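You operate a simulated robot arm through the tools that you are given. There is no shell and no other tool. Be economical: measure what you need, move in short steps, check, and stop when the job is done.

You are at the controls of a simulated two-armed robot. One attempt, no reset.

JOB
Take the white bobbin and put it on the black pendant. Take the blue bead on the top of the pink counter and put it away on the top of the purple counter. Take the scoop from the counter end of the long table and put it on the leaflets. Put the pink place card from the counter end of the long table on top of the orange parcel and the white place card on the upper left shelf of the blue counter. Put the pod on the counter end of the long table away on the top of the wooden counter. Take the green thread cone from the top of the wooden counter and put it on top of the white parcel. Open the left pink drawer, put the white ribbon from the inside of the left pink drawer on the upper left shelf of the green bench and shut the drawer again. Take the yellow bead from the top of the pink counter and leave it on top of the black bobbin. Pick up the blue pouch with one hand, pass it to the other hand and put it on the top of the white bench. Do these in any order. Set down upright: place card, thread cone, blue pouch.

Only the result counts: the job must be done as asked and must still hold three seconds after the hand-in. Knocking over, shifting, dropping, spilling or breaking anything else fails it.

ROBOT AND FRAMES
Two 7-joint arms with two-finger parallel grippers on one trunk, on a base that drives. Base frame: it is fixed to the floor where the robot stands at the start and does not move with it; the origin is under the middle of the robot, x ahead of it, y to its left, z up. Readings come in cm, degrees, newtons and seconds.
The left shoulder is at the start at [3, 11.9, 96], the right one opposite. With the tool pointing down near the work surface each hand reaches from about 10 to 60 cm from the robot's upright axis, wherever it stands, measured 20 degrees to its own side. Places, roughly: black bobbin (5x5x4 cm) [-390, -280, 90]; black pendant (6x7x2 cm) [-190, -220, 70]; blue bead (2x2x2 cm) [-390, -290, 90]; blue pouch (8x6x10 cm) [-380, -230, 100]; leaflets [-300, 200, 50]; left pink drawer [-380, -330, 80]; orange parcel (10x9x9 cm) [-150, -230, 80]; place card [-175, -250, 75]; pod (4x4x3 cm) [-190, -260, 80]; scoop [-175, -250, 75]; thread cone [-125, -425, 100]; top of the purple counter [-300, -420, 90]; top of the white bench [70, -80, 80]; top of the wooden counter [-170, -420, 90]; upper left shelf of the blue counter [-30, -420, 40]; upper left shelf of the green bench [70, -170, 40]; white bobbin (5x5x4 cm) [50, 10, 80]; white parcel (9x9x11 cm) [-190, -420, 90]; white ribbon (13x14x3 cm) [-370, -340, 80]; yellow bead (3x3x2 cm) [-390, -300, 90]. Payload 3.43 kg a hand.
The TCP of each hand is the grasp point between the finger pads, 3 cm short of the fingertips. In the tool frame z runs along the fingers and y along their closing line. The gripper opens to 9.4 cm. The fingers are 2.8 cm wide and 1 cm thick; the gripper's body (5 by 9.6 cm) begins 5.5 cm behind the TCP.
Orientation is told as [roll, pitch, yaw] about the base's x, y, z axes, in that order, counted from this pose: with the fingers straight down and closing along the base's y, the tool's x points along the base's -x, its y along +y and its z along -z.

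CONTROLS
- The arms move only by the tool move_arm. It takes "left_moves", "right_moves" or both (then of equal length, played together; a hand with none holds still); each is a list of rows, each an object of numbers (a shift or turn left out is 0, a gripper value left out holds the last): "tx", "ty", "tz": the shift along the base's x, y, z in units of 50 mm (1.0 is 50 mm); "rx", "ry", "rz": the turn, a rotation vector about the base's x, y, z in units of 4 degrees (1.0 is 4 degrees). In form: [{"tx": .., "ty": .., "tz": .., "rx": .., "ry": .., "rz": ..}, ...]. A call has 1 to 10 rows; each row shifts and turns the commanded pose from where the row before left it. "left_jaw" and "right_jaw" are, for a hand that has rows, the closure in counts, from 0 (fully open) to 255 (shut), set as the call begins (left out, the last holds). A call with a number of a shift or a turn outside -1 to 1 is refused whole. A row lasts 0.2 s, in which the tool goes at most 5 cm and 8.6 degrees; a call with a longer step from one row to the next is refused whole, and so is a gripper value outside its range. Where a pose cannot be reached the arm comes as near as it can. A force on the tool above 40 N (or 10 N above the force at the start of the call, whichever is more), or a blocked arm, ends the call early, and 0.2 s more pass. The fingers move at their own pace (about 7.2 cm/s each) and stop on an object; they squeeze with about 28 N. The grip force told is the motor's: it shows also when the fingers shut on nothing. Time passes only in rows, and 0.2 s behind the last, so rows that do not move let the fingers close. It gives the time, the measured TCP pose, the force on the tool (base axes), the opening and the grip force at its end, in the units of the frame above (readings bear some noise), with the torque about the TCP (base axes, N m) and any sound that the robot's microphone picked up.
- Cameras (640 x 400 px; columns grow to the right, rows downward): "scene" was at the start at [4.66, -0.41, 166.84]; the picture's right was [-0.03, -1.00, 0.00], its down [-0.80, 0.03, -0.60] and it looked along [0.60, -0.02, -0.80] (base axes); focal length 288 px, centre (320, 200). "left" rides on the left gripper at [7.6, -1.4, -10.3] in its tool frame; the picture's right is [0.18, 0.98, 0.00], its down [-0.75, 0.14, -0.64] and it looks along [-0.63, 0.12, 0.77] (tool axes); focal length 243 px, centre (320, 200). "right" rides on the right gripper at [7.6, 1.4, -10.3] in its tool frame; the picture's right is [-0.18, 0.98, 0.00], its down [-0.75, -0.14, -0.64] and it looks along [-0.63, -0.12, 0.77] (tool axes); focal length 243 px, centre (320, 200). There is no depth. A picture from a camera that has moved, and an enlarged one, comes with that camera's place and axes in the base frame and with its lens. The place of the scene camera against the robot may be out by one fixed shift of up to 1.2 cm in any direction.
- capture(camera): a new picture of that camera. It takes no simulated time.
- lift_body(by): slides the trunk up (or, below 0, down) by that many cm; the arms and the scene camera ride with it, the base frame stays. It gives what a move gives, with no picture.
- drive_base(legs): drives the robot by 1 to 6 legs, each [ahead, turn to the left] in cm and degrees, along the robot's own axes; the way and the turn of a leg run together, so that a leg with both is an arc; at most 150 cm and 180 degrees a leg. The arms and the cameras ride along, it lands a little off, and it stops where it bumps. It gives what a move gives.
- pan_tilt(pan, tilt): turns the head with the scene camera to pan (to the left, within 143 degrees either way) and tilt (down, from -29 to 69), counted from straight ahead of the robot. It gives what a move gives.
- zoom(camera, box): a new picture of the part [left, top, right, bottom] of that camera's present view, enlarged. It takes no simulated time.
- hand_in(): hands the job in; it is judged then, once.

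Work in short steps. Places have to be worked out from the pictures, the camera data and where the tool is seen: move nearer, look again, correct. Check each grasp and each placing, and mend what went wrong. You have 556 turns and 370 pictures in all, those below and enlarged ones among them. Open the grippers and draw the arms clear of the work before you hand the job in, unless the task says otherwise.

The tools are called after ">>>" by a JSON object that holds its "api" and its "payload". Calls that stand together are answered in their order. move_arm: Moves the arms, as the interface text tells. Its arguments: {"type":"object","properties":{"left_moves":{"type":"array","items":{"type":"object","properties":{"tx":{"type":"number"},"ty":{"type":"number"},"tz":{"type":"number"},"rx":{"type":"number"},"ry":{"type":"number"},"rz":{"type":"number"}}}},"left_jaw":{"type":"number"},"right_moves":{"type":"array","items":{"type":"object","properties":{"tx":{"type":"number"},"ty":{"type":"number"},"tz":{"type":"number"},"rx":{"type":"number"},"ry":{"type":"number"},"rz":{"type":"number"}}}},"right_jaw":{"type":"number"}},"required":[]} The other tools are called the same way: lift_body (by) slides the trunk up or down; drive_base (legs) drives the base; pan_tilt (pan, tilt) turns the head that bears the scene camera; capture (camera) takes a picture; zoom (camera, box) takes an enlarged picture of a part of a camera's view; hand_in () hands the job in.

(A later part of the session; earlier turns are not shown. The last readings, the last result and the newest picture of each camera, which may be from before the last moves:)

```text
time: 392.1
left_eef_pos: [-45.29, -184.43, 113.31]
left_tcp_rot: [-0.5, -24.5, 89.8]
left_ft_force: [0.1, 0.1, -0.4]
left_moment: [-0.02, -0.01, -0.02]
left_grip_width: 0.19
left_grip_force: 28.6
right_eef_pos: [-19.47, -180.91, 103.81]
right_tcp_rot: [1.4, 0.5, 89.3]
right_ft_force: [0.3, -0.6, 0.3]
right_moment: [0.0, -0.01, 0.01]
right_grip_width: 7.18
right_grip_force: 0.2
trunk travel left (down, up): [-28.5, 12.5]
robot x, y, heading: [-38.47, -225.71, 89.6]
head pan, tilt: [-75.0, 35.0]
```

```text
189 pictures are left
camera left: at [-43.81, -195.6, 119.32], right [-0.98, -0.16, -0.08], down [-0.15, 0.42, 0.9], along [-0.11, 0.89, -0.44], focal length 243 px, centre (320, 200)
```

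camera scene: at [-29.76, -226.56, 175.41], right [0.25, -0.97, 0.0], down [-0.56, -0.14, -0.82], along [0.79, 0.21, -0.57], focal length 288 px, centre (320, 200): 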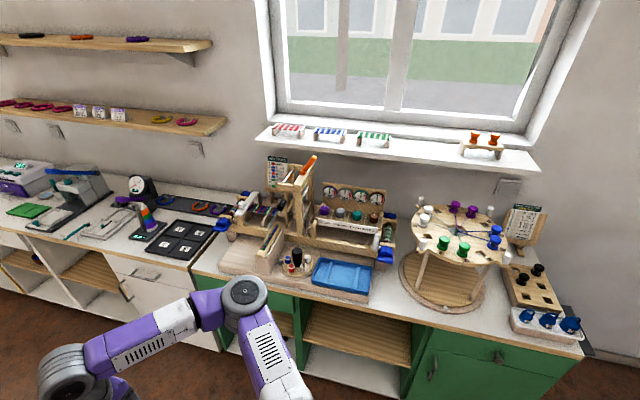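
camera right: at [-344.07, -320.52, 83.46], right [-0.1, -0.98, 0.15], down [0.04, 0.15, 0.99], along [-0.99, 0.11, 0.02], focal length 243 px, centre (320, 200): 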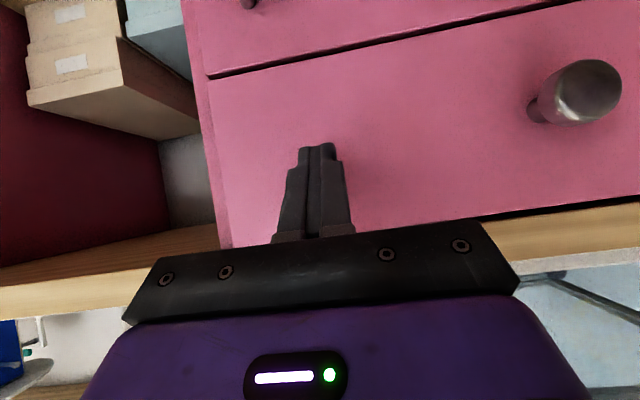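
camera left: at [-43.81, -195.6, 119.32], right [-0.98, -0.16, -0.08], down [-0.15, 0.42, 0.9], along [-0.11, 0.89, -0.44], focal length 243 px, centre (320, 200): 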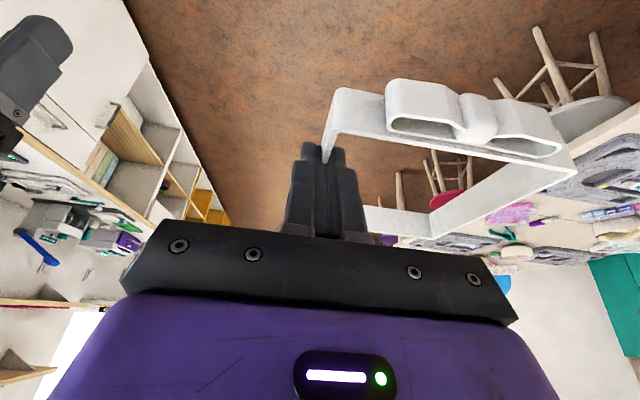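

The destination column is under a drawer (opening roughly z 40–61), so I'll insert with the hand tilted ~42°. I drive in front of it and look.

>>> {"api": "drive_base", "payload": {"legs": [[42, 0], [0, -89.6]]}}

>>> {"api": "lift_body", "payload": {"by": -28}}

>>> {"api": "pan_tilt", "payload": {"pan": 0, "tilt": 45}}

>>> {"api": "capture", "payload": {"camera": "scene"}}

>>> {"api": "capture", "payload": {"camera": "right"}}

```text
time: 398.5
left_eef_pos: [2.92, -176.69, 113.31]
left_tcp_rot: [-0.4, -24.5, 0.3]
left_ft_force: [-0.3, -0.6, 0.5]
left_moment: [-0.02, 0.01, -0.01]
left_grip_width: 0.14
left_grip_force: 28.1
right_eef_pos: [6.53, -202.24, 103.76]
right_tcp_rot: [1.5, 0.6, -0.4]
right_ft_force: [-0.1, 0.4, -0.3]
right_moment: [0.02, 0.0, 0.01]
right_grip_width: 7.18
right_grip_force: 0.0
trunk travel left (down, up): [-28.5, 12.5]
robot x, y, heading: [-38.33, -183.87, 0.2]
head pan, tilt: [-75.0, 35.0]
```

```text
time: 401.3
left_eef_pos: [3.0, -176.7, 85.23]
left_tcp_rot: [-0.5, -24.6, 0.1]
left_ft_force: [0.7, 0.1, -0.3]
left_moment: [0.01, 0.01, 0.02]
left_grip_width: 0.16
left_grip_force: 27.8
right_eef_pos: [6.54, -202.24, 75.74]
right_tcp_rot: [1.6, 0.6, -0.4]
right_ft_force: [0.2, -0.3, 0.1]
right_moment: [0.0, 0.04, -0.01]
right_grip_width: 7.2
right_grip_force: 0.0
trunk travel left (down, up): [-0.5, 40.5]
robot x, y, heading: [-37.95, -183.61, 0.1]
head pan, tilt: [-75.0, 35.0]
```

```text
time: 402.8
left_eef_pos: [2.87, -176.67, 85.29]
left_tcp_rot: [-0.5, -24.6, 0.2]
left_ft_force: [-0.5, -0.3, -0.2]
left_moment: [-0.01, 0.02, 0.0]
left_grip_width: 0.17
left_grip_force: 28.0
right_eef_pos: [6.55, -202.21, 75.72]
right_tcp_rot: [1.6, 0.6, -0.4]
right_ft_force: [0.5, 0.0, 0.5]
right_moment: [-0.01, 0.02, 0.0]
right_grip_width: 7.18
right_grip_force: 0.1
trunk travel left (down, up): [-0.5, 40.5]
robot x, y, heading: [-38.12, -183.54, -0.5]
head pan, tilt: [0.0, 45.0]
```

```text
188 pictures are left
camera scene: at [-32.89, -183.81, 145.93], right [0.0, -1.0, 0.0], down [-0.71, 0.0, -0.71], along [0.71, 0.0, -0.71], focal length 288 px, centre (320, 200)
```

scene: 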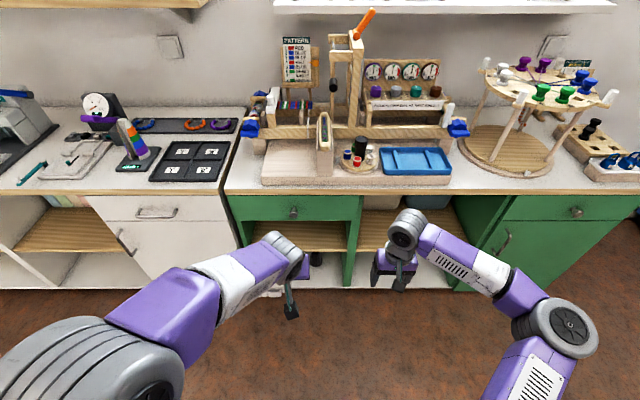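

```text
187 pictures are left
camera right: at [-1.0, -200.97, 86.25], right [0.19, 0.98, 0.02], down [0.76, -0.16, 0.63], along [0.62, -0.1, -0.78], focal length 243 px, centre (320, 200)
```

right: 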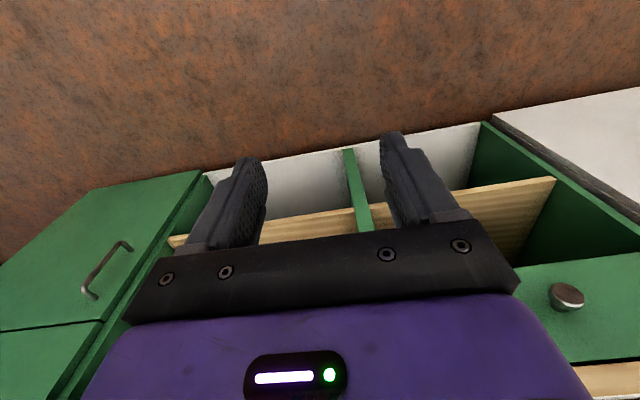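

>>> {"api": "zoom", "payload": {"camera": "scene", "box": [220, 180, 380, 300]}}

>>> {"api": "zoom", "payload": {"camera": "right", "box": [330, 80, 640, 340]}}

```text
3.33 times, centred on (300, 240) of scene
camera zoom: at [-32.89, -183.81, 145.93], right [0.0, -1.0, 0.0], down [-0.71, 0.0, -0.71], along [0.71, 0.0, -0.71], focal length 959 px, centre (387, 67)
```

zoom: 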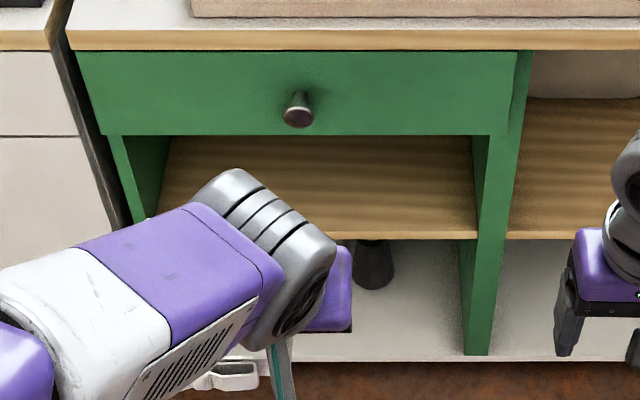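

```text
1.54 times, centred on (485, 210) of right
camera zoom: at [-1.0, -200.97, 86.25], right [0.19, 0.98, 0.02], down [0.76, -0.16, 0.63], along [0.62, -0.1, -0.78], focal length 373 px, centre (66, 185)
```

zoom: 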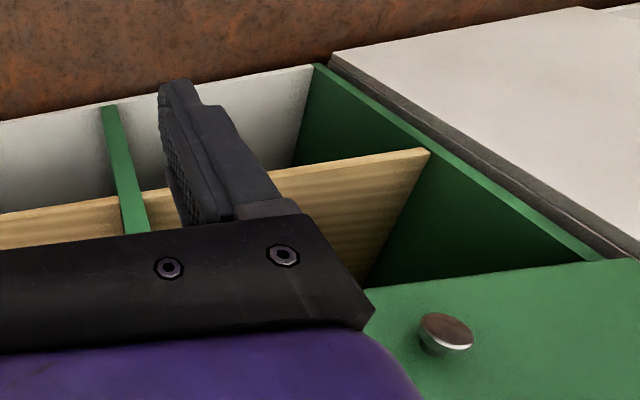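

The shelf is empty: front x≈41, y -195…-152, z≈40–61. Plan: set the ring level, half onto the shelf with the present grip (hand staying outside), then push it in. I lower the hand in front of the opening.

>>> {"api": "move_arm", "payload": {"left_moves": [{"tz": -0.8, "ty": -0.2, "tx": 0.2}, {"tz": -0.8, "ty": -0.2, "tx": 0.2}, {"tz": -0.8, "ty": -0.3, "tx": 0.2}, {"tz": -0.8, "ty": -0.3, "tx": 0.3}, {"tz": -0.8, "ty": -0.3, "tx": 0.3}, {"tz": -0.8, "ty": -0.26, "tx": 0.3}, {"tz": -0.8, "tx": 0.3}, {"tz": -0.6}, {}], "right_moves": [{"ty": -0.5}, {"ty": -0.5}, {"ty": -0.3}, {}, {}, {}, {}, {}, {}]}}

>>> {"api": "capture", "payload": {"camera": "left"}}

>>> {"api": "capture", "payload": {"camera": "scene"}}

```text
time: 404.8
left_eef_pos: [11.83, -184.65, 54.16]
left_tcp_rot: [-0.5, -24.6, 0.1]
left_ft_force: [0.2, 0.5, 0.1]
left_moment: [-0.01, -0.02, 0.0]
left_grip_width: 0.18
left_grip_force: 27.8
right_eef_pos: [6.56, -208.86, 75.72]
right_tcp_rot: [1.5, 0.6, -0.4]
right_ft_force: [0.3, -0.4, -0.7]
right_moment: [0.02, 0.0, -0.01]
right_grip_width: 7.18
right_grip_force: 0.0
trunk travel left (down, up): [-0.5, 40.5]
robot x, y, heading: [-38.28, -183.83, -0.1]
head pan, tilt: [0.0, 45.0]
```

```text
184 pictures are left
camera left: at [0.69, -186.03, 60.22], right [-0.17, 0.98, -0.08], down [0.42, 0.15, 0.9], along [0.89, 0.12, -0.44], focal length 243 px, centre (320, 200)
```

left: 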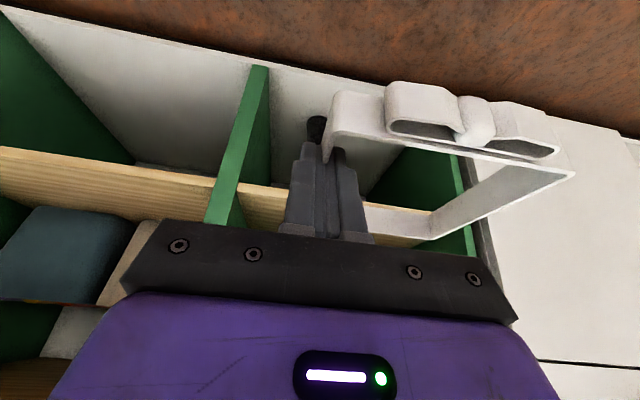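

```text
183 pictures are left
camera scene: at [-32.9, -183.8, 145.93], right [0.0, -1.0, 0.0], down [-0.71, 0.0, -0.71], along [0.71, 0.0, -0.71], focal length 288 px, centre (320, 200)
```

scene: 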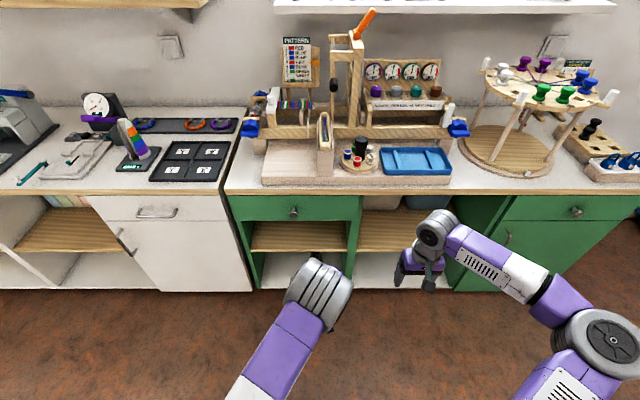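

The ring is pitched ~13° nose-down in the grip and held near its near end — good. I tilt the hand 12° more to level the ring and lower it to shelf height.

>>> {"api": "move_arm", "payload": {"left_moves": [{"ry": -1, "tz": -0.3}, {"ry": -1, "tz": -0.3}, {"ry": -1, "tz": -0.3}, {"tz": -0.4}, {}]}}

>>> {"api": "capture", "payload": {"camera": "left"}}

```text
time: 406.0
left_eef_pos: [11.92, -184.58, 47.76]
left_tcp_rot: [-0.5, -36.7, 0.2]
left_ft_force: [0.3, -0.1, -0.9]
left_moment: [-0.01, 0.02, -0.01]
left_grip_width: 0.16
left_grip_force: 27.9
right_eef_pos: [6.49, -208.73, 75.73]
right_tcp_rot: [1.4, 0.6, -0.4]
right_ft_force: [-0.6, -0.4, 0.2]
right_moment: [0.03, -0.02, -0.02]
right_grip_width: 7.18
right_grip_force: 0.2
trunk travel left (down, up): [-0.5, 40.5]
robot x, y, heading: [-37.71, -183.59, -0.2]
head pan, tilt: [0.0, 45.0]
```

```text
182 pictures are left
camera left: at [-0.36, -185.99, 51.31], right [-0.15, 0.98, -0.12], down [0.22, 0.15, 0.96], along [0.96, 0.12, -0.24], focal length 243 px, centre (320, 200)
```

left: 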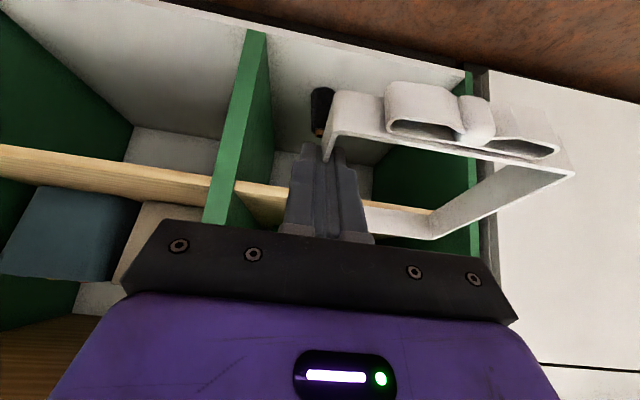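

Ring is level (top z≈45.8, bottom ≈43). I drive forward 25 cm so it enters over the shelf.

>>> {"api": "drive_base", "payload": {"legs": [[24, 0]]}}

>>> {"api": "capture", "payload": {"camera": "left"}}

>>> {"api": "zoom", "payload": {"camera": "scene", "box": [200, 180, 420, 340]}}

```text
time: 407.7
left_eef_pos: [35.77, -184.72, 47.75]
left_tcp_rot: [-0.5, -36.6, 0.2]
left_ft_force: [-0.2, 1.1, -0.6]
left_moment: [0.0, 0.02, 0.01]
left_grip_width: 0.16
left_grip_force: 28.3
right_eef_pos: [30.33, -208.79, 75.75]
right_tcp_rot: [1.6, 0.6, -0.4]
right_ft_force: [0.0, -0.1, -0.4]
right_moment: [0.0, 0.0, 0.04]
right_grip_width: 7.18
right_grip_force: 0.0
trunk travel left (down, up): [-0.5, 40.5]
robot x, y, heading: [-14.56, -183.32, -0.1]
head pan, tilt: [0.0, 45.0]
```

```text
181 pictures are left
camera left: at [23.53, -186.06, 51.32], right [-0.15, 0.98, -0.12], down [0.22, 0.15, 0.96], along [0.96, 0.11, -0.24], focal length 243 px, centre (320, 200)
```

left: 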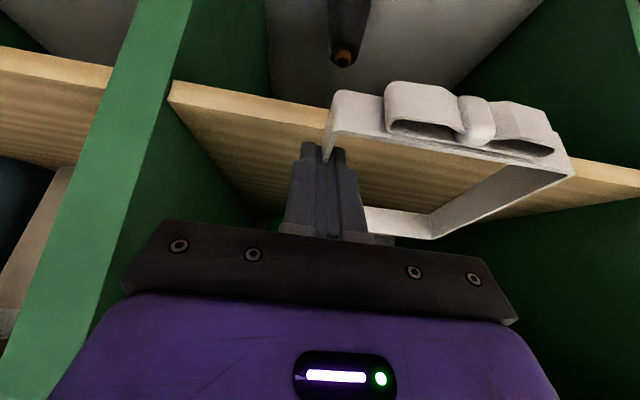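

```text
2.50 times, centred on (310, 260) of scene
camera zoom: at [-8.97, -183.85, 145.92], right [0.0, -1.0, 0.0], down [-0.71, 0.0, -0.71], along [0.71, 0.0, -0.71], focal length 720 px, centre (345, 50)
```

zoom: 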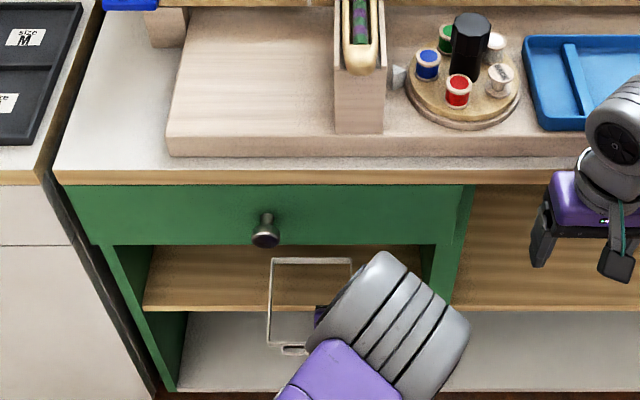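

Ring is half over the shelf with clearance. I extend 9.5 cm further in, then lower to contact.

>>> {"api": "move_arm", "payload": {"left_moves": [{"tx": 0.5}, {"tx": 0.5}, {"tx": 0.5}, {"tx": 0.4}, {}]}}

>>> {"api": "capture", "payload": {"camera": "left"}}

>>> {"api": "zoom", "payload": {"camera": "scene", "box": [200, 180, 420, 340]}}

```text
time: 408.9
left_eef_pos: [44.79, -184.62, 47.5]
left_tcp_rot: [-0.4, -36.1, 0.1]
left_ft_force: [-0.1, -0.3, 0.4]
left_moment: [-0.02, -0.01, -0.01]
left_grip_width: 0.16
left_grip_force: 27.7
right_eef_pos: [30.18, -208.91, 75.96]
right_tcp_rot: [1.5, 0.5, -0.4]
right_ft_force: [-0.5, 0.6, 0.2]
right_moment: [0.02, 0.01, 0.0]
right_grip_width: 7.19
right_grip_force: 0.1
trunk travel left (down, up): [-0.5, 40.5]
robot x, y, heading: [-14.47, -183.46, -0.1]
head pan, tilt: [0.0, 45.0]
```

```text
179 pictures are left
camera left: at [32.6, -186.1, 51.11], right [-0.15, 0.98, -0.11], down [0.23, 0.15, 0.96], along [0.96, 0.11, -0.25], focal length 243 px, centre (320, 200)
```

left: 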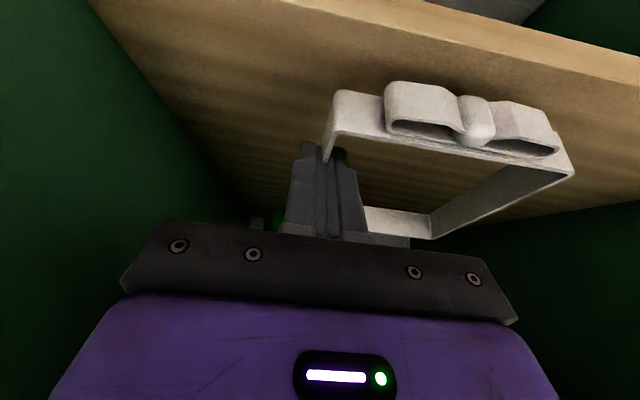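

```text
2.50 times, centred on (310, 260) of scene
camera zoom: at [-9.24, -183.86, 145.92], right [0.0, -1.0, 0.0], down [-0.71, 0.0, -0.71], along [0.71, 0.0, -0.71], focal length 720 px, centre (345, 50)
```

zoom: 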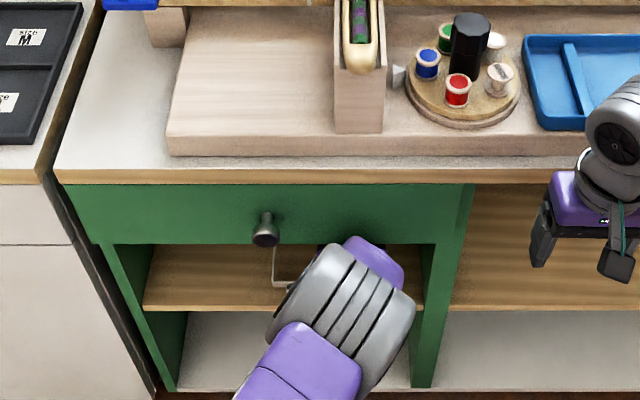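

The whole ring is over the shelf. I lower to contact.

>>> {"api": "move_arm", "payload": {"left_moves": [{"tz": -0.12}, {"tz": -0.1}, {"tz": -0.08}, {"tz": -0.08}, {"tz": -0.08}, {}]}}

>>> {"api": "capture", "payload": {"camera": "left"}}

```text
time: 410.3
left_eef_pos: [45.55, -184.8, 45.92]
left_tcp_rot: [-0.8, -37.1, 0.2]
left_ft_force: [4.0, 0.5, 25.3]
left_moment: [0.55, 0.86, -0.08]
left_grip_width: 0.17
left_grip_force: 28.0
right_eef_pos: [30.18, -208.81, 75.85]
right_tcp_rot: [1.5, 0.6, -0.4]
right_ft_force: [0.1, -0.1, 0.3]
right_moment: [0.03, 0.01, -0.05]
right_grip_width: 7.21
right_grip_force: 0.0
trunk travel left (down, up): [-0.5, 40.5]
robot x, y, heading: [-14.35, -183.97, 0.2]
head pan, tilt: [0.0, 45.0]
```

```text
177 pictures are left
camera left: at [33.29, -186.1, 49.33], right [-0.14, 0.98, -0.12], down [0.21, 0.15, 0.97], along [0.97, 0.11, -0.23], focal length 243 px, centre (320, 200)
```

left: 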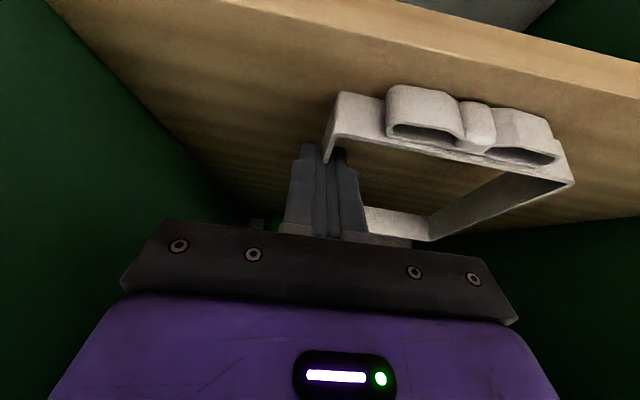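

Contact. I open a little and check the ring.

>>> {"api": "move_arm", "payload": {"left_moves": [{}, {}, {}], "left_jaw": 185}}

>>> {"api": "capture", "payload": {"camera": "left"}}

```text
time: 411.1
left_eef_pos: [45.27, -184.47, 45.36]
left_tcp_rot: [-0.5, -36.5, 0.1]
left_ft_force: [0.0, -1.0, -0.5]
left_moment: [0.04, -0.02, 0.02]
left_grip_width: 2.57
left_grip_force: 0.0
right_eef_pos: [30.35, -208.82, 75.77]
right_tcp_rot: [1.5, 0.5, -0.4]
right_ft_force: [0.8, 0.5, -0.2]
right_moment: [0.0, 0.0, -0.01]
right_grip_width: 7.17
right_grip_force: 0.0
trunk travel left (down, up): [-0.5, 40.5]
robot x, y, heading: [-14.37, -183.97, -0.1]
head pan, tilt: [0.0, 45.0]
```

```text
176 pictures are left
camera left: at [33.0, -185.98, 48.95], right [-0.15, 0.98, -0.12], down [0.22, 0.15, 0.96], along [0.96, 0.12, -0.24], focal length 243 px, centre (320, 200)
```

left: 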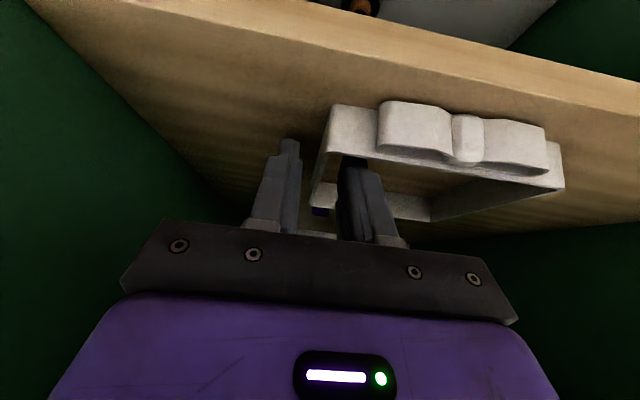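

The ribbon rests on the shelf. I lift the fingers out of it and withdraw.

>>> {"api": "move_arm", "payload": {"left_moves": [{"tz": 0.2}, {"tz": 0.3}, {"tz": 0.2, "tx": -0.1}, {"tx": -0.5}, {"tx": -0.6}, {"tx": -0.6}, {"tx": -0.6}, {}]}}

>>> {"api": "drive_base", "payload": {"legs": [[-25, 0]]}}

>>> {"api": "capture", "payload": {"camera": "left"}}

>>> {"api": "zoom", "payload": {"camera": "scene", "box": [200, 180, 380, 310]}}

```text
time: 412.9
left_eef_pos: [33.27, -184.64, 48.98]
left_tcp_rot: [-0.5, -36.6, 0.2]
left_ft_force: [0.6, -0.1, 1.1]
left_moment: [0.0, 0.01, 0.0]
left_grip_width: 2.59
left_grip_force: 0.1
right_eef_pos: [30.31, -208.87, 75.86]
right_tcp_rot: [1.4, 0.7, -0.4]
right_ft_force: [0.5, -0.6, -0.5]
right_moment: [-0.01, 0.0, -0.01]
right_grip_width: 7.19
right_grip_force: 0.1
trunk travel left (down, up): [-0.5, 40.5]
robot x, y, heading: [-14.17, -183.6, -0.2]
head pan, tilt: [0.0, 45.0]
```

```text
time: 414.8
left_eef_pos: [8.28, -184.7, 49.02]
left_tcp_rot: [-0.5, -36.5, 0.2]
left_ft_force: [0.3, 0.1, -1.4]
left_moment: [0.0, -0.01, 0.04]
left_grip_width: 2.58
left_grip_force: 0.1
right_eef_pos: [5.32, -208.95, 75.85]
right_tcp_rot: [1.5, 0.5, -0.6]
right_ft_force: [1.2, 0.8, 0.7]
right_moment: [0.01, 0.0, 0.03]
right_grip_width: 7.21
right_grip_force: 0.0
trunk travel left (down, up): [-0.5, 40.5]
robot x, y, heading: [-39.41, -183.75, -0.2]
head pan, tilt: [0.0, 45.0]
```

```text
175 pictures are left
camera left: at [-3.88, -186.02, 52.49], right [-0.14, 0.98, -0.12], down [0.22, 0.15, 0.96], along [0.96, 0.11, -0.24], focal length 243 px, centre (320, 200)
```

left: 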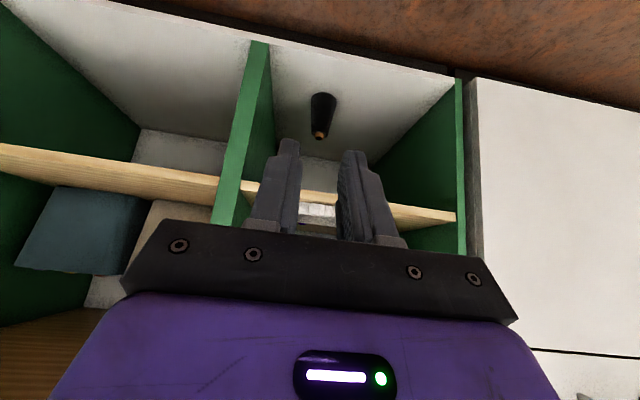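

```text
3.08 times, centred on (290, 245) of scene
camera zoom: at [-33.97, -183.77, 145.93], right [0.0, -1.0, 0.0], down [-0.71, 0.0, -0.71], along [0.71, 0.0, -0.71], focal length 886 px, centre (412, 62)
```

zoom: 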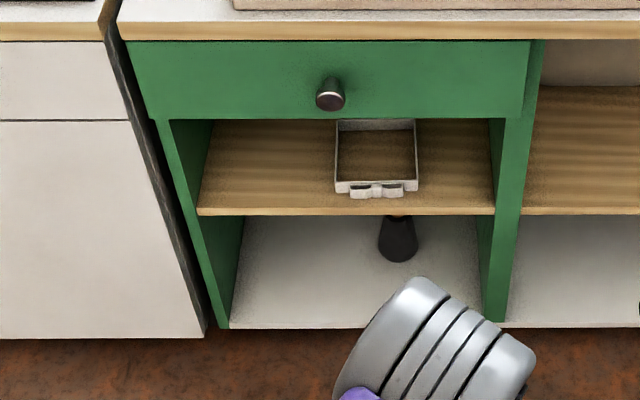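

The ribbon lies on the upper left shelf. I raise the trunk, straighten the left hand, and drive back to the table's south end for the scoop.

>>> {"api": "lift_body", "payload": {"by": 30}}

>>> {"api": "move_arm", "payload": {"left_moves": [{"ry": 1, "tz": 0.8}, {"ry": 1, "tz": 0.8}, {"ry": 1, "tz": 0.8}, {"ry": 1, "tz": 0.8}, {"ry": 1, "tz": 0.6}, {"ry": 1, "tz": 0.4}, {"ry": 1, "tx": -0.4, "ty": 0.3}, {"ry": 1, "tx": -0.4, "ty": 0.3}, {"ry": 1}, {}], "right_moves": [{}, {"ty": 0.3}, {"ty": 0.3}, {"ty": 0.3}, {"tx": -0.3}, {"tx": -0.3}, {}, {}, {}, {}]}}

>>> {"api": "drive_base", "payload": {"legs": [[0, -90], [143, 0], [0, -90], [141, 0], [0, -90], [22, 0]]}}

>>> {"api": "pan_tilt", "payload": {"pan": 0, "tilt": 58}}

>>> {"api": "capture", "payload": {"camera": "scene"}}

>>> {"api": "capture", "payload": {"camera": "right"}}

```text
time: 417.8
left_eef_pos: [8.4, -184.75, 78.97]
left_tcp_rot: [-0.6, -36.6, 0.2]
left_ft_force: [0.0, -0.5, 0.3]
left_moment: [0.01, 0.01, 0.02]
left_grip_width: 2.6
left_grip_force: 0.1
right_eef_pos: [5.33, -208.93, 105.71]
right_tcp_rot: [1.5, 0.6, -0.6]
right_ft_force: [-0.1, -0.4, 0.1]
right_moment: [-0.01, 0.01, 0.0]
right_grip_width: 7.19
right_grip_force: 0.1
trunk travel left (down, up): [-30.5, 10.5]
robot x, y, heading: [-39.28, -183.47, 0.0]
head pan, tilt: [0.0, 45.0]
```

```text
time: 420.0
left_eef_pos: [4.35, -181.67, 99.94]
left_tcp_rot: [-0.6, -0.4, 0.0]
left_ft_force: [0.3, -0.2, 1.0]
left_moment: [0.01, 0.01, -0.01]
left_grip_width: 2.61
left_grip_force: 0.2
right_eef_pos: [2.33, -204.47, 105.78]
right_tcp_rot: [1.6, 0.5, -0.6]
right_ft_force: [0.1, -1.7, 0.2]
right_moment: [0.0, -0.05, 0.02]
right_grip_width: 7.18
right_grip_force: 0.1
trunk travel left (down, up): [-30.5, 10.5]
robot x, y, heading: [-39.17, -183.53, -0.1]
head pan, tilt: [0.0, 45.0]
```

```text
time: 446.5
left_eef_pos: [-182.18, -258.23, 99.93]
left_tcp_rot: [-0.4, -0.5, 89.5]
left_ft_force: [-0.2, 0.2, 0.1]
left_moment: [0.0, -0.03, -0.01]
left_grip_width: 2.58
left_grip_force: 0.0
right_eef_pos: [-159.41, -260.7, 105.69]
right_tcp_rot: [1.5, 0.7, 88.9]
right_ft_force: [0.1, -0.1, 0.2]
right_moment: [0.0, 0.01, -0.03]
right_grip_width: 7.2
right_grip_force: 0.1
trunk travel left (down, up): [-30.5, 10.5]
robot x, y, heading: [-180.8, -301.97, 89.3]
head pan, tilt: [0.0, 45.0]
```

```text
time: 447.2
left_eef_pos: [-182.11, -258.34, 99.94]
left_tcp_rot: [-0.5, -0.7, 89.6]
left_ft_force: [0.2, 0.2, 0.3]
left_moment: [0.0, -0.01, 0.01]
left_grip_width: 2.58
left_grip_force: 0.2
right_eef_pos: [-159.46, -260.64, 105.86]
right_tcp_rot: [1.5, 0.7, 89.0]
right_ft_force: [-0.5, -0.1, 0.3]
right_moment: [-0.01, 0.03, -0.01]
right_grip_width: 7.17
right_grip_force: 0.2
trunk travel left (down, up): [-30.5, 10.5]
robot x, y, heading: [-180.42, -301.91, 89.3]
head pan, tilt: [0.0, 58.0]
```

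```text
173 pictures are left
camera scene: at [-180.34, -298.36, 174.22], right [1.0, -0.01, 0.0], down [-0.01, -0.85, -0.53], along [0.01, 0.53, -0.85], focal length 288 px, centre (320, 200)
```

scene: 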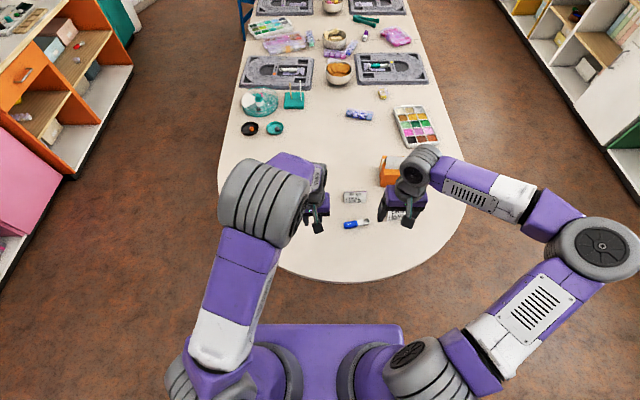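

```text
172 pictures are left
camera right: at [-160.7, -267.95, 116.25], right [-0.98, 0.2, 0.02], down [0.17, 0.76, 0.63], along [0.11, 0.62, -0.78], focal length 243 px, centre (320, 200)
```

right: 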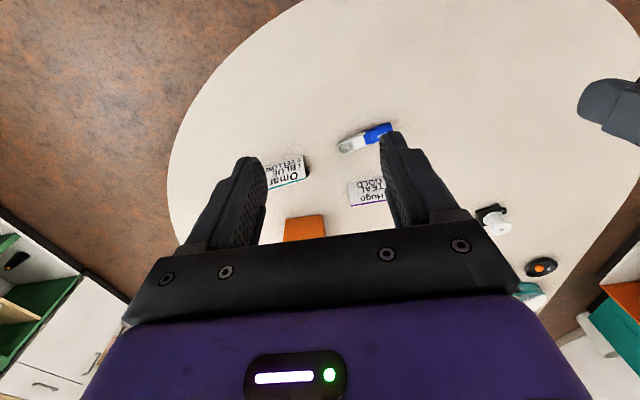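

Scoop handle ≈(-168.1,-248), axis ~11° off x. I rotate the right hand so that it closes across the handle.

>>> {"api": "move_arm", "payload": {"right_moves": [{"rz": -1, "tx": -0.2}, {"rz": -1, "tx": -0.2}, {"rz": -1, "tx": -0.2}, {"rz": -1, "tx": -0.2}, {"rz": -1, "tx": -0.2}, {"rz": -1, "tx": -0.2}, {"rz": -1}, {"rz": -1}, {"rz": -1}, {"rz": -1}], "left_moves": [{"tx": -0.4}, {"tx": -0.4}, {"tx": -0.4}, {"tx": -0.4}, {}, {}, {}, {}, {}, {}], "right_jaw": 130}}

>>> {"api": "move_arm", "payload": {"right_moves": [{"rz": -1}, {"rz": -1}, {"rz": -1}, {"rz": -1}, {"rz": -1}, {"rz": -1}, {"rz": -1}, {"rz": -1}, {"rz": -1}, {"rz": -0.5}]}}

>>> {"api": "capture", "payload": {"camera": "right"}}

>>> {"api": "capture", "payload": {"camera": "scene"}}

```text
time: 449.4
left_eef_pos: [-190.04, -258.41, 99.89]
left_tcp_rot: [-0.6, -0.7, 89.5]
left_ft_force: [0.3, -1.3, -0.9]
left_moment: [0.01, -0.01, 0.02]
left_grip_width: 2.57
left_grip_force: 0.2
right_eef_pos: [-163.98, -260.51, 105.64]
right_tcp_rot: [1.5, 0.6, 48.8]
right_ft_force: [0.5, -0.1, -0.4]
right_moment: [-0.01, 0.0, 0.02]
right_grip_width: 4.62
right_grip_force: 0.1
right hand out of reach, approached as far as the arm can: row 6
trunk travel left (down, up): [-30.5, 10.5]
robot x, y, heading: [-180.62, -302.31, 89.0]
head pan, tilt: [0.0, 58.0]
```

```text
time: 451.6
left_eef_pos: [-190.14, -258.3, 99.89]
left_tcp_rot: [-0.5, -0.6, 89.6]
left_ft_force: [-0.4, 0.8, 0.0]
left_moment: [0.02, 0.01, 0.02]
left_grip_width: 2.59
left_grip_force: 0.1
right_eef_pos: [-163.94, -260.43, 105.71]
right_tcp_rot: [1.5, 0.7, 10.9]
right_ft_force: [-0.1, 0.2, -0.1]
right_moment: [0.03, 0.0, -0.01]
right_grip_width: 4.6
right_grip_force: 0.0
trunk travel left (down, up): [-30.5, 10.5]
robot x, y, heading: [-180.29, -302.21, 89.1]
head pan, tilt: [0.0, 58.0]
```

```text
171 pictures are left
camera right: at [-171.54, -260.6, 116.19], right [0.0, 1.0, 0.02], down [0.78, -0.01, 0.63], along [0.63, 0.02, -0.78], focal length 243 px, centre (320, 200)
```

right: 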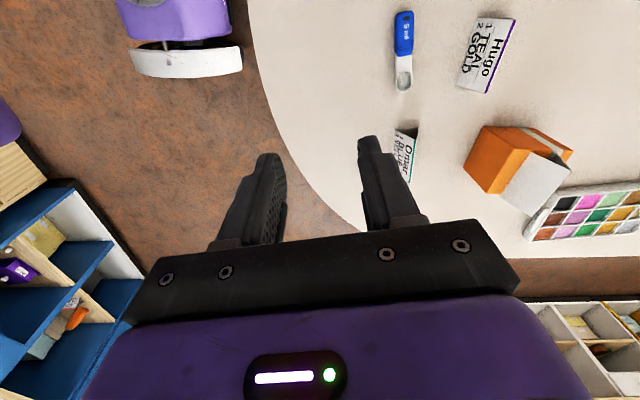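

```text
170 pictures are left
camera scene: at [-180.33, -298.32, 174.21], right [1.0, -0.01, 0.0], down [-0.01, -0.85, -0.53], along [0.01, 0.53, -0.85], focal length 288 px, centre (320, 200)
```

scene: 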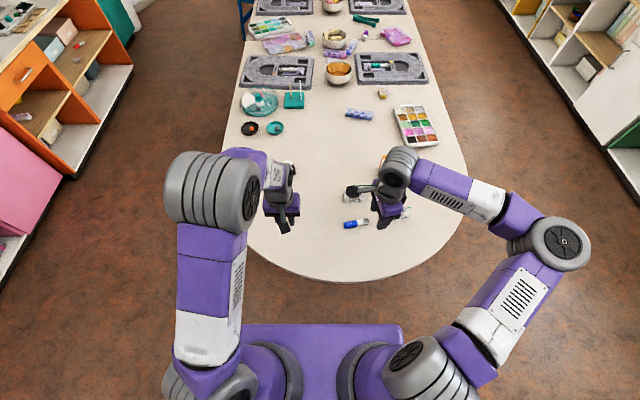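

The orientation works. I move over the handle at (-167.9,-247.9) and descend partway.

>>> {"api": "move_arm", "payload": {"right_moves": [{"tx": -0.3, "ty": 0.8}, {"tx": -0.3, "ty": 0.8}, {"tx": -0.2, "ty": 0.9}, {"tz": -0.9}, {"tz": -0.9}, {"tz": -0.9}, {"tz": -0.5}, {}]}}

>>> {"api": "capture", "payload": {"camera": "right"}}

```text
time: 453.4
left_eef_pos: [-190.1, -258.39, 99.89]
left_tcp_rot: [-0.6, -0.6, 89.5]
left_ft_force: [1.6, -0.4, 0.7]
left_moment: [0.03, -0.02, 0.01]
left_grip_width: 2.58
left_grip_force: 0.1
right_eef_pos: [-159.84, -255.66, 89.97]
right_tcp_rot: [1.5, 0.6, 10.9]
right_ft_force: [0.8, -0.7, 0.0]
right_moment: [0.01, 0.02, -0.01]
right_grip_width: 4.59
right_grip_force: 0.0
right hand out of reach, approached as far as the arm can: row 1, 2, 3
trunk travel left (down, up): [-30.5, 10.5]
robot x, y, heading: [-180.64, -301.95, 89.1]
head pan, tilt: [0.0, 58.0]
```

```text
169 pictures are left
camera right: at [-167.45, -255.8, 100.49], right [0.0, 1.0, 0.02], down [0.78, -0.01, 0.63], along [0.63, 0.02, -0.78], focal length 243 px, centre (320, 200)
```

right: 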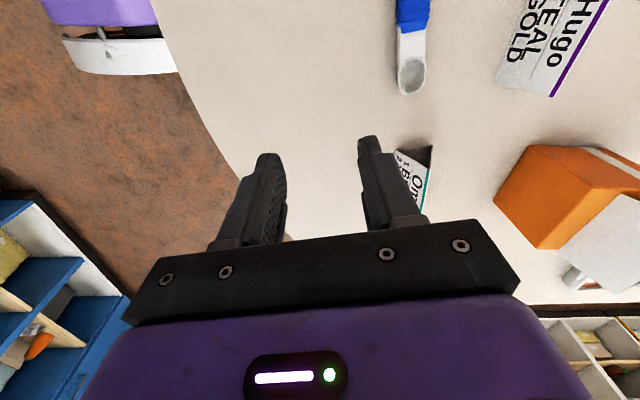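

Out of reach in this pose; the hand can reach about (20 right, 46 ahead). I raise it and shift the robot 8 cm left and 8 cm forward.

>>> {"api": "move_arm", "payload": {"right_moves": [{"tz": 0.9}, {"tz": 0.9}, {"tz": 0.9}, {}]}}

>>> {"api": "drive_base", "payload": {"legs": [[0, 46], [12, 0], [0, -46]]}}

>>> {"api": "capture", "payload": {"camera": "right"}}

```text
time: 454.4
left_eef_pos: [-190.09, -258.41, 99.85]
left_tcp_rot: [-0.5, -0.6, 89.5]
left_ft_force: [0.1, 1.1, -0.8]
left_moment: [-0.02, 0.02, -0.01]
left_grip_width: 2.59
left_grip_force: 0.0
right_eef_pos: [-159.91, -255.82, 103.53]
right_tcp_rot: [1.5, 0.6, 10.9]
right_ft_force: [0.6, 1.5, -0.2]
right_moment: [-0.02, 0.01, 0.01]
right_grip_width: 4.61
right_grip_force: 0.1
trunk travel left (down, up): [-30.5, 10.5]
robot x, y, heading: [-180.27, -301.83, 89.2]
head pan, tilt: [0.0, 58.0]
```

```text
time: 459.9
left_eef_pos: [-198.84, -249.92, 99.97]
left_tcp_rot: [-0.6, -0.6, 89.6]
left_ft_force: [-0.2, 0.1, -0.3]
left_moment: [-0.02, 0.01, -0.01]
left_grip_width: 2.57
left_grip_force: 0.0
right_eef_pos: [-168.51, -247.24, 103.58]
right_tcp_rot: [1.5, 0.7, 11.0]
right_ft_force: [0.1, 0.6, -0.5]
right_moment: [0.03, 0.01, 0.0]
right_grip_width: 4.61
right_grip_force: 0.1
trunk travel left (down, up): [-30.5, 10.5]
robot x, y, heading: [-189.25, -293.5, 89.4]
head pan, tilt: [0.0, 58.0]
```

```text
168 pictures are left
camera right: at [-176.17, -247.45, 113.94], right [-0.01, 1.0, 0.02], down [0.78, -0.01, 0.63], along [0.63, 0.02, -0.78], focal length 243 px, centre (320, 200)
```

right: 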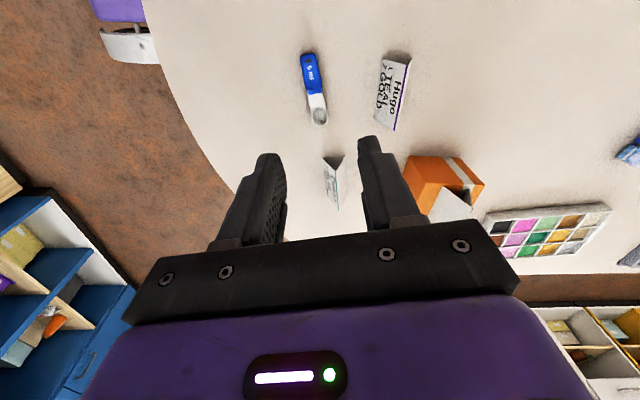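

Now reachable. I descend over the handle.

>>> {"api": "move_arm", "payload": {"right_moves": [{"tx": 0.12, "ty": -0.1, "tz": -0.8}, {"tz": -0.9}, {"tz": -0.9}, {"tz": -0.9}, {"tz": -0.9}, {"tz": -0.5}, {}]}}

>>> {"api": "capture", "payload": {"camera": "right"}}

```text
time: 461.5
left_eef_pos: [-198.76, -250.02, 99.87]
left_tcp_rot: [-0.5, -0.7, 89.8]
left_ft_force: [0.1, -0.1, 0.0]
left_moment: [-0.03, -0.03, 0.03]
left_grip_width: 2.57
left_grip_force: 0.1
right_eef_pos: [-168.05, -247.78, 79.09]
right_tcp_rot: [1.5, 0.5, 11.0]
right_ft_force: [0.8, 0.6, 0.7]
right_moment: [0.0, -0.01, -0.01]
right_grip_width: 4.62
right_grip_force: 0.0
trunk travel left (down, up): [-30.5, 10.5]
robot x, y, heading: [-189.04, -293.63, 89.4]
head pan, tilt: [0.0, 58.0]
```

```text
167 pictures are left
camera right: at [-175.56, -247.98, 89.53], right [-0.01, 1.0, 0.02], down [0.78, -0.01, 0.63], along [0.63, 0.02, -0.78], focal length 243 px, centre (320, 200)
```

right: 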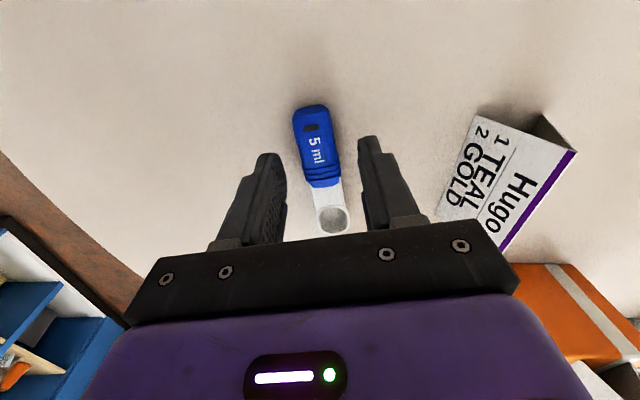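

>>> {"api": "move_arm", "payload": {"right_moves": [{"tz": -0.2}, {"tz": -0.13}, {}]}}

>>> {"api": "move_arm", "payload": {"right_moves": [{}, {}, {}, {}], "right_jaw": 255}}

>>> {"api": "move_arm", "payload": {"right_moves": [{"tz": 0.3}, {"tz": 0.7}, {"tz": 0.9}, {"tz": 0.9}, {"tz": 0.9}, {"tz": 0.9}, {}]}}

>>> {"api": "capture", "payload": {"camera": "right"}}

```text
time: 462.3
left_eef_pos: [-198.82, -249.94, 99.79]
left_tcp_rot: [-0.6, -0.8, 89.6]
left_ft_force: [-0.3, -0.1, -0.1]
left_moment: [-0.01, 0.02, 0.0]
left_grip_width: 2.61
left_grip_force: 0.2
right_eef_pos: [-167.63, -248.25, 77.64]
right_tcp_rot: [1.5, 0.6, 11.0]
right_ft_force: [-0.8, -0.5, 0.1]
right_moment: [-0.01, -0.03, -0.01]
right_grip_width: 4.61
right_grip_force: 0.1
right hand out of reach, approached as far as the arm can: row 1, 2
trunk travel left (down, up): [-30.5, 10.5]
robot x, y, heading: [-189.2, -293.61, 89.3]
head pan, tilt: [0.0, 58.0]
```

```text
time: 463.3
left_eef_pos: [-198.82, -249.82, 100.02]
left_tcp_rot: [-0.5, -0.7, 89.6]
left_ft_force: [0.0, -0.6, 0.6]
left_moment: [0.01, -0.02, 0.0]
left_grip_width: 2.6
left_grip_force: 0.0
right_eef_pos: [-167.6, -248.29, 77.64]
right_tcp_rot: [1.5, 0.7, 11.1]
right_ft_force: [-0.2, 0.2, -1.0]
right_moment: [0.02, -0.01, 0.0]
right_grip_width: 2.16
right_grip_force: 28.2
trunk travel left (down, up): [-30.5, 10.5]
robot x, y, heading: [-189.02, -293.47, 89.5]
head pan, tilt: [0.0, 58.0]
```

```text
time: 464.9
left_eef_pos: [-198.76, -249.83, 99.93]
left_tcp_rot: [-0.5, -0.6, 89.6]
left_ft_force: [-0.5, 0.8, 0.6]
left_moment: [-0.05, 0.01, 0.02]
left_grip_width: 2.61
left_grip_force: 0.0
right_eef_pos: [-167.36, -248.13, 100.68]
right_tcp_rot: [1.3, 0.7, 11.1]
right_ft_force: [0.0, 0.3, -0.3]
right_moment: [0.0, 0.02, -0.01]
right_grip_width: 2.13
right_grip_force: 27.8
trunk travel left (down, up): [-30.5, 10.5]
robot x, y, heading: [-189.16, -293.51, 89.6]
head pan, tilt: [0.0, 58.0]
```

```text
166 pictures are left
camera right: at [-175.06, -248.4, 111.08], right [-0.01, 1.0, 0.02], down [0.78, -0.01, 0.63], along [0.63, 0.02, -0.78], focal length 243 px, centre (320, 200)
```

right: 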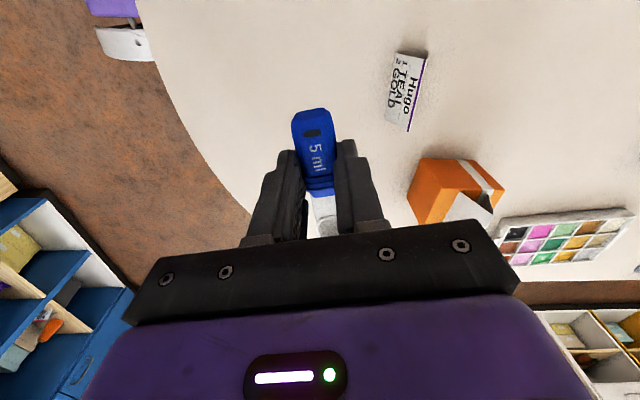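

Scoop held. I drive around into the west aisle and head north, then look.

>>> {"api": "drive_base", "payload": {"legs": [[-27, 0], [0, 90], [107, 0], [0, -90], [140, 0]]}}

>>> {"api": "pan_tilt", "payload": {"pan": 0, "tilt": 25}}

>>> {"api": "capture", "payload": {"camera": "scene"}}

```text
time: 486.1
left_eef_pos: [-305.11, -135.19, 99.88]
left_tcp_rot: [-0.5, -0.6, 89.9]
left_ft_force: [-0.9, -0.7, -0.7]
left_moment: [0.03, -0.02, -0.01]
left_grip_width: 2.59
left_grip_force: 0.0
right_eef_pos: [-273.85, -133.43, 100.71]
right_tcp_rot: [1.4, 0.7, 11.2]
right_ft_force: [-0.9, -0.3, -1.0]
right_moment: [0.0, -0.03, -0.01]
right_grip_width: 2.17
right_grip_force: 27.8
trunk travel left (down, up): [-30.5, 10.5]
robot x, y, heading: [-295.42, -178.72, 89.6]
head pan, tilt: [0.0, 58.0]
```

```text
time: 487.0
left_eef_pos: [-305.08, -135.21, 99.92]
left_tcp_rot: [-0.5, -0.5, 89.9]
left_ft_force: [-0.5, -0.1, 0.4]
left_moment: [-0.03, -0.02, -0.04]
left_grip_width: 2.61
left_grip_force: 0.1
right_eef_pos: [-273.79, -133.45, 100.56]
right_tcp_rot: [1.4, 0.4, 11.2]
right_ft_force: [-0.7, 0.0, -1.0]
right_moment: [0.01, -0.04, -0.01]
right_grip_width: 2.15
right_grip_force: 28.2
trunk travel left (down, up): [-30.5, 10.5]
robot x, y, heading: [-295.43, -178.89, 89.7]
head pan, tilt: [0.0, 25.0]
```

```text
165 pictures are left
camera scene: at [-295.12, -172.84, 178.98], right [1.0, -0.01, 0.0], down [0.0, -0.42, -0.91], along [0.01, 0.91, -0.42], focal length 288 px, centre (320, 200)
```

scene: 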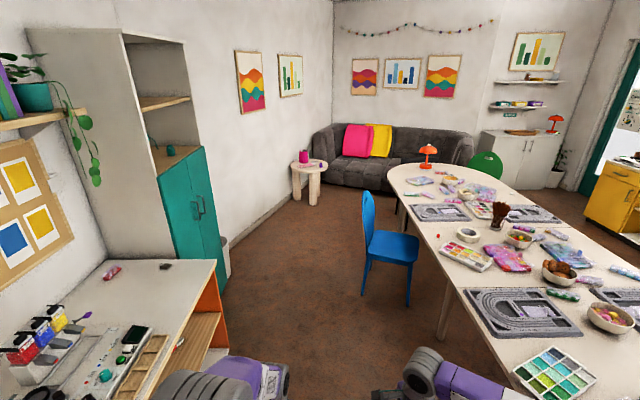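

The way is open between the teal cabinet and the blue chair (centre x≈-313). I zoom at the side table.

>>> {"api": "zoom", "payload": {"camera": "scene", "box": [270, 130, 350, 210]}}

```text
5.00 times, centred on (310, 170) of scene
camera zoom: at [-295.12, -172.84, 178.98], right [1.0, -0.01, 0.0], down [0.0, -0.42, -0.91], along [0.01, 0.91, -0.42], focal length 1439 px, centre (370, 350)
```

zoom: 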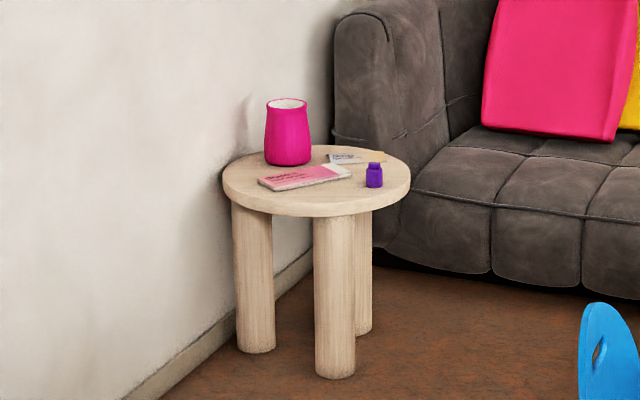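

Side table with pink/grey leaflets ≈(-310,228), top z≈49. I drive up the aisle.

>>> {"api": "drive_base", "payload": {"legs": [[0, 8.5], [120, 0], [0, -8.5], [150, 0], [32, 0]]}}

>>> {"api": "pan_tilt", "payload": {"pan": 0, "tilt": 45}}

>>> {"api": "capture", "payload": {"camera": "scene"}}

```text
time: 503.1
left_eef_pos: [-317.28, 165.86, 99.92]
left_tcp_rot: [-0.5, -0.6, 89.0]
left_ft_force: [0.6, -0.6, 0.2]
left_moment: [0.02, -0.01, 0.05]
left_grip_width: 2.59
left_grip_force: 0.1
right_eef_pos: [-286.02, 167.19, 100.65]
right_tcp_rot: [1.4, 0.6, 10.4]
right_ft_force: [0.6, 0.2, -0.2]
right_moment: [0.0, -0.01, -0.01]
right_grip_width: 2.11
right_grip_force: 28.1
trunk travel left (down, up): [-30.5, 10.5]
robot x, y, heading: [-308.61, 122.34, 88.8]
head pan, tilt: [0.0, 25.0]
```

```text
time: 504.0
left_eef_pos: [-317.41, 165.87, 99.89]
left_tcp_rot: [-0.5, -0.7, 89.0]
left_ft_force: [0.1, 0.0, 0.3]
left_moment: [0.04, 0.0, 0.0]
left_grip_width: 2.58
left_grip_force: 0.1
right_eef_pos: [-285.94, 167.12, 100.67]
right_tcp_rot: [1.5, 0.6, 10.4]
right_ft_force: [-1.1, 0.5, 0.4]
right_moment: [-0.01, -0.02, 0.01]
right_grip_width: 2.16
right_grip_force: 28.9
trunk travel left (down, up): [-30.5, 10.5]
robot x, y, heading: [-308.08, 121.72, 88.9]
head pan, tilt: [0.0, 45.0]
```

```text
163 pictures are left
camera scene: at [-307.91, 126.96, 175.93], right [1.0, -0.02, 0.0], down [-0.02, -0.71, -0.71], along [0.02, 0.71, -0.71], focal length 288 px, centre (320, 200)
```

scene: 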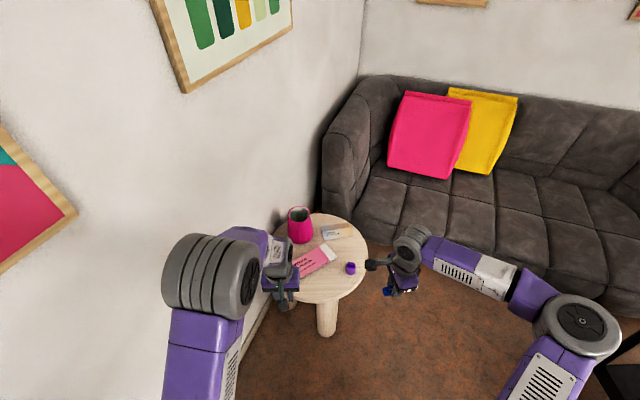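

>>> {"api": "zoom", "payload": {"camera": "scene", "box": [260, 190, 390, 320]}}

```text
3.08 times, centred on (325, 255) of scene
camera zoom: at [-307.91, 126.96, 175.93], right [1.0, -0.02, 0.0], down [-0.02, -0.71, -0.71], along [0.02, 0.71, -0.71], focal length 886 px, centre (305, 31)
```

zoom: 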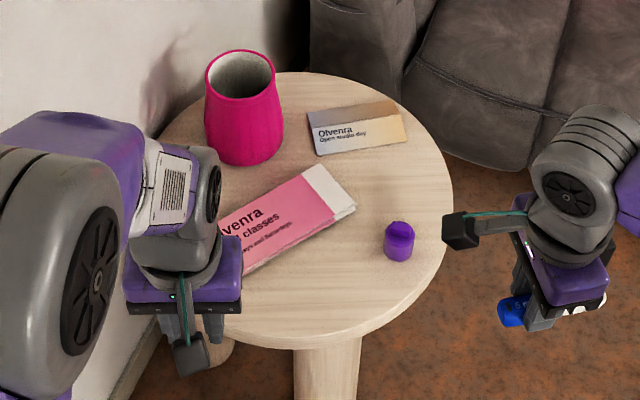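

The pink leaflet stack lies ≈(-310,209), the beige one is a separate item further back. I pull the left hand away to see the whole stack.

>>> {"api": "move_arm", "payload": {"left_moves": [{"ty": -0.9}, {"ty": -0.9}, {"ty": -0.5, "tx": -0.3}, {"tx": -0.5}, {}]}}

>>> {"api": "zoom", "payload": {"camera": "scene", "box": [260, 190, 390, 320]}}

```text
time: 505.2
left_eef_pos: [-321.28, 154.29, 100.07]
left_tcp_rot: [-0.5, -0.6, 89.0]
left_ft_force: [0.4, -0.2, -0.1]
left_moment: [-0.02, 0.01, -0.01]
left_grip_width: 2.59
left_grip_force: 0.1
right_eef_pos: [-285.86, 167.08, 100.6]
right_tcp_rot: [1.5, 0.7, 10.3]
right_ft_force: [0.0, 0.5, 0.2]
right_moment: [-0.02, -0.03, 0.01]
right_grip_width: 2.13
right_grip_force: 28.3
trunk travel left (down, up): [-30.5, 10.5]
robot x, y, heading: [-308.65, 121.8, 88.9]
head pan, tilt: [0.0, 45.0]
```

```text
3.08 times, centred on (325, 255) of scene
camera zoom: at [-307.83, 126.97, 175.93], right [1.0, -0.02, 0.0], down [-0.02, -0.71, -0.71], along [0.02, 0.71, -0.71], focal length 886 px, centre (305, 31)
```

zoom: 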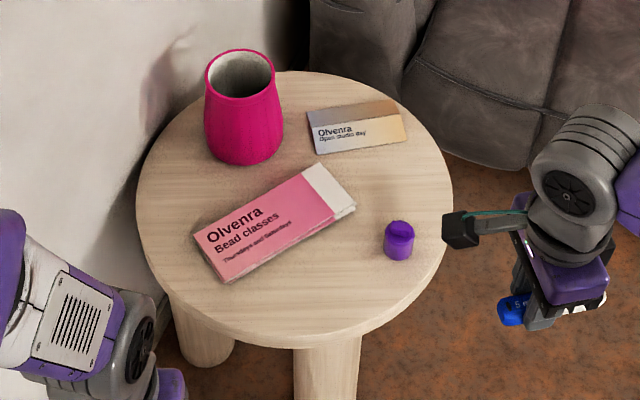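

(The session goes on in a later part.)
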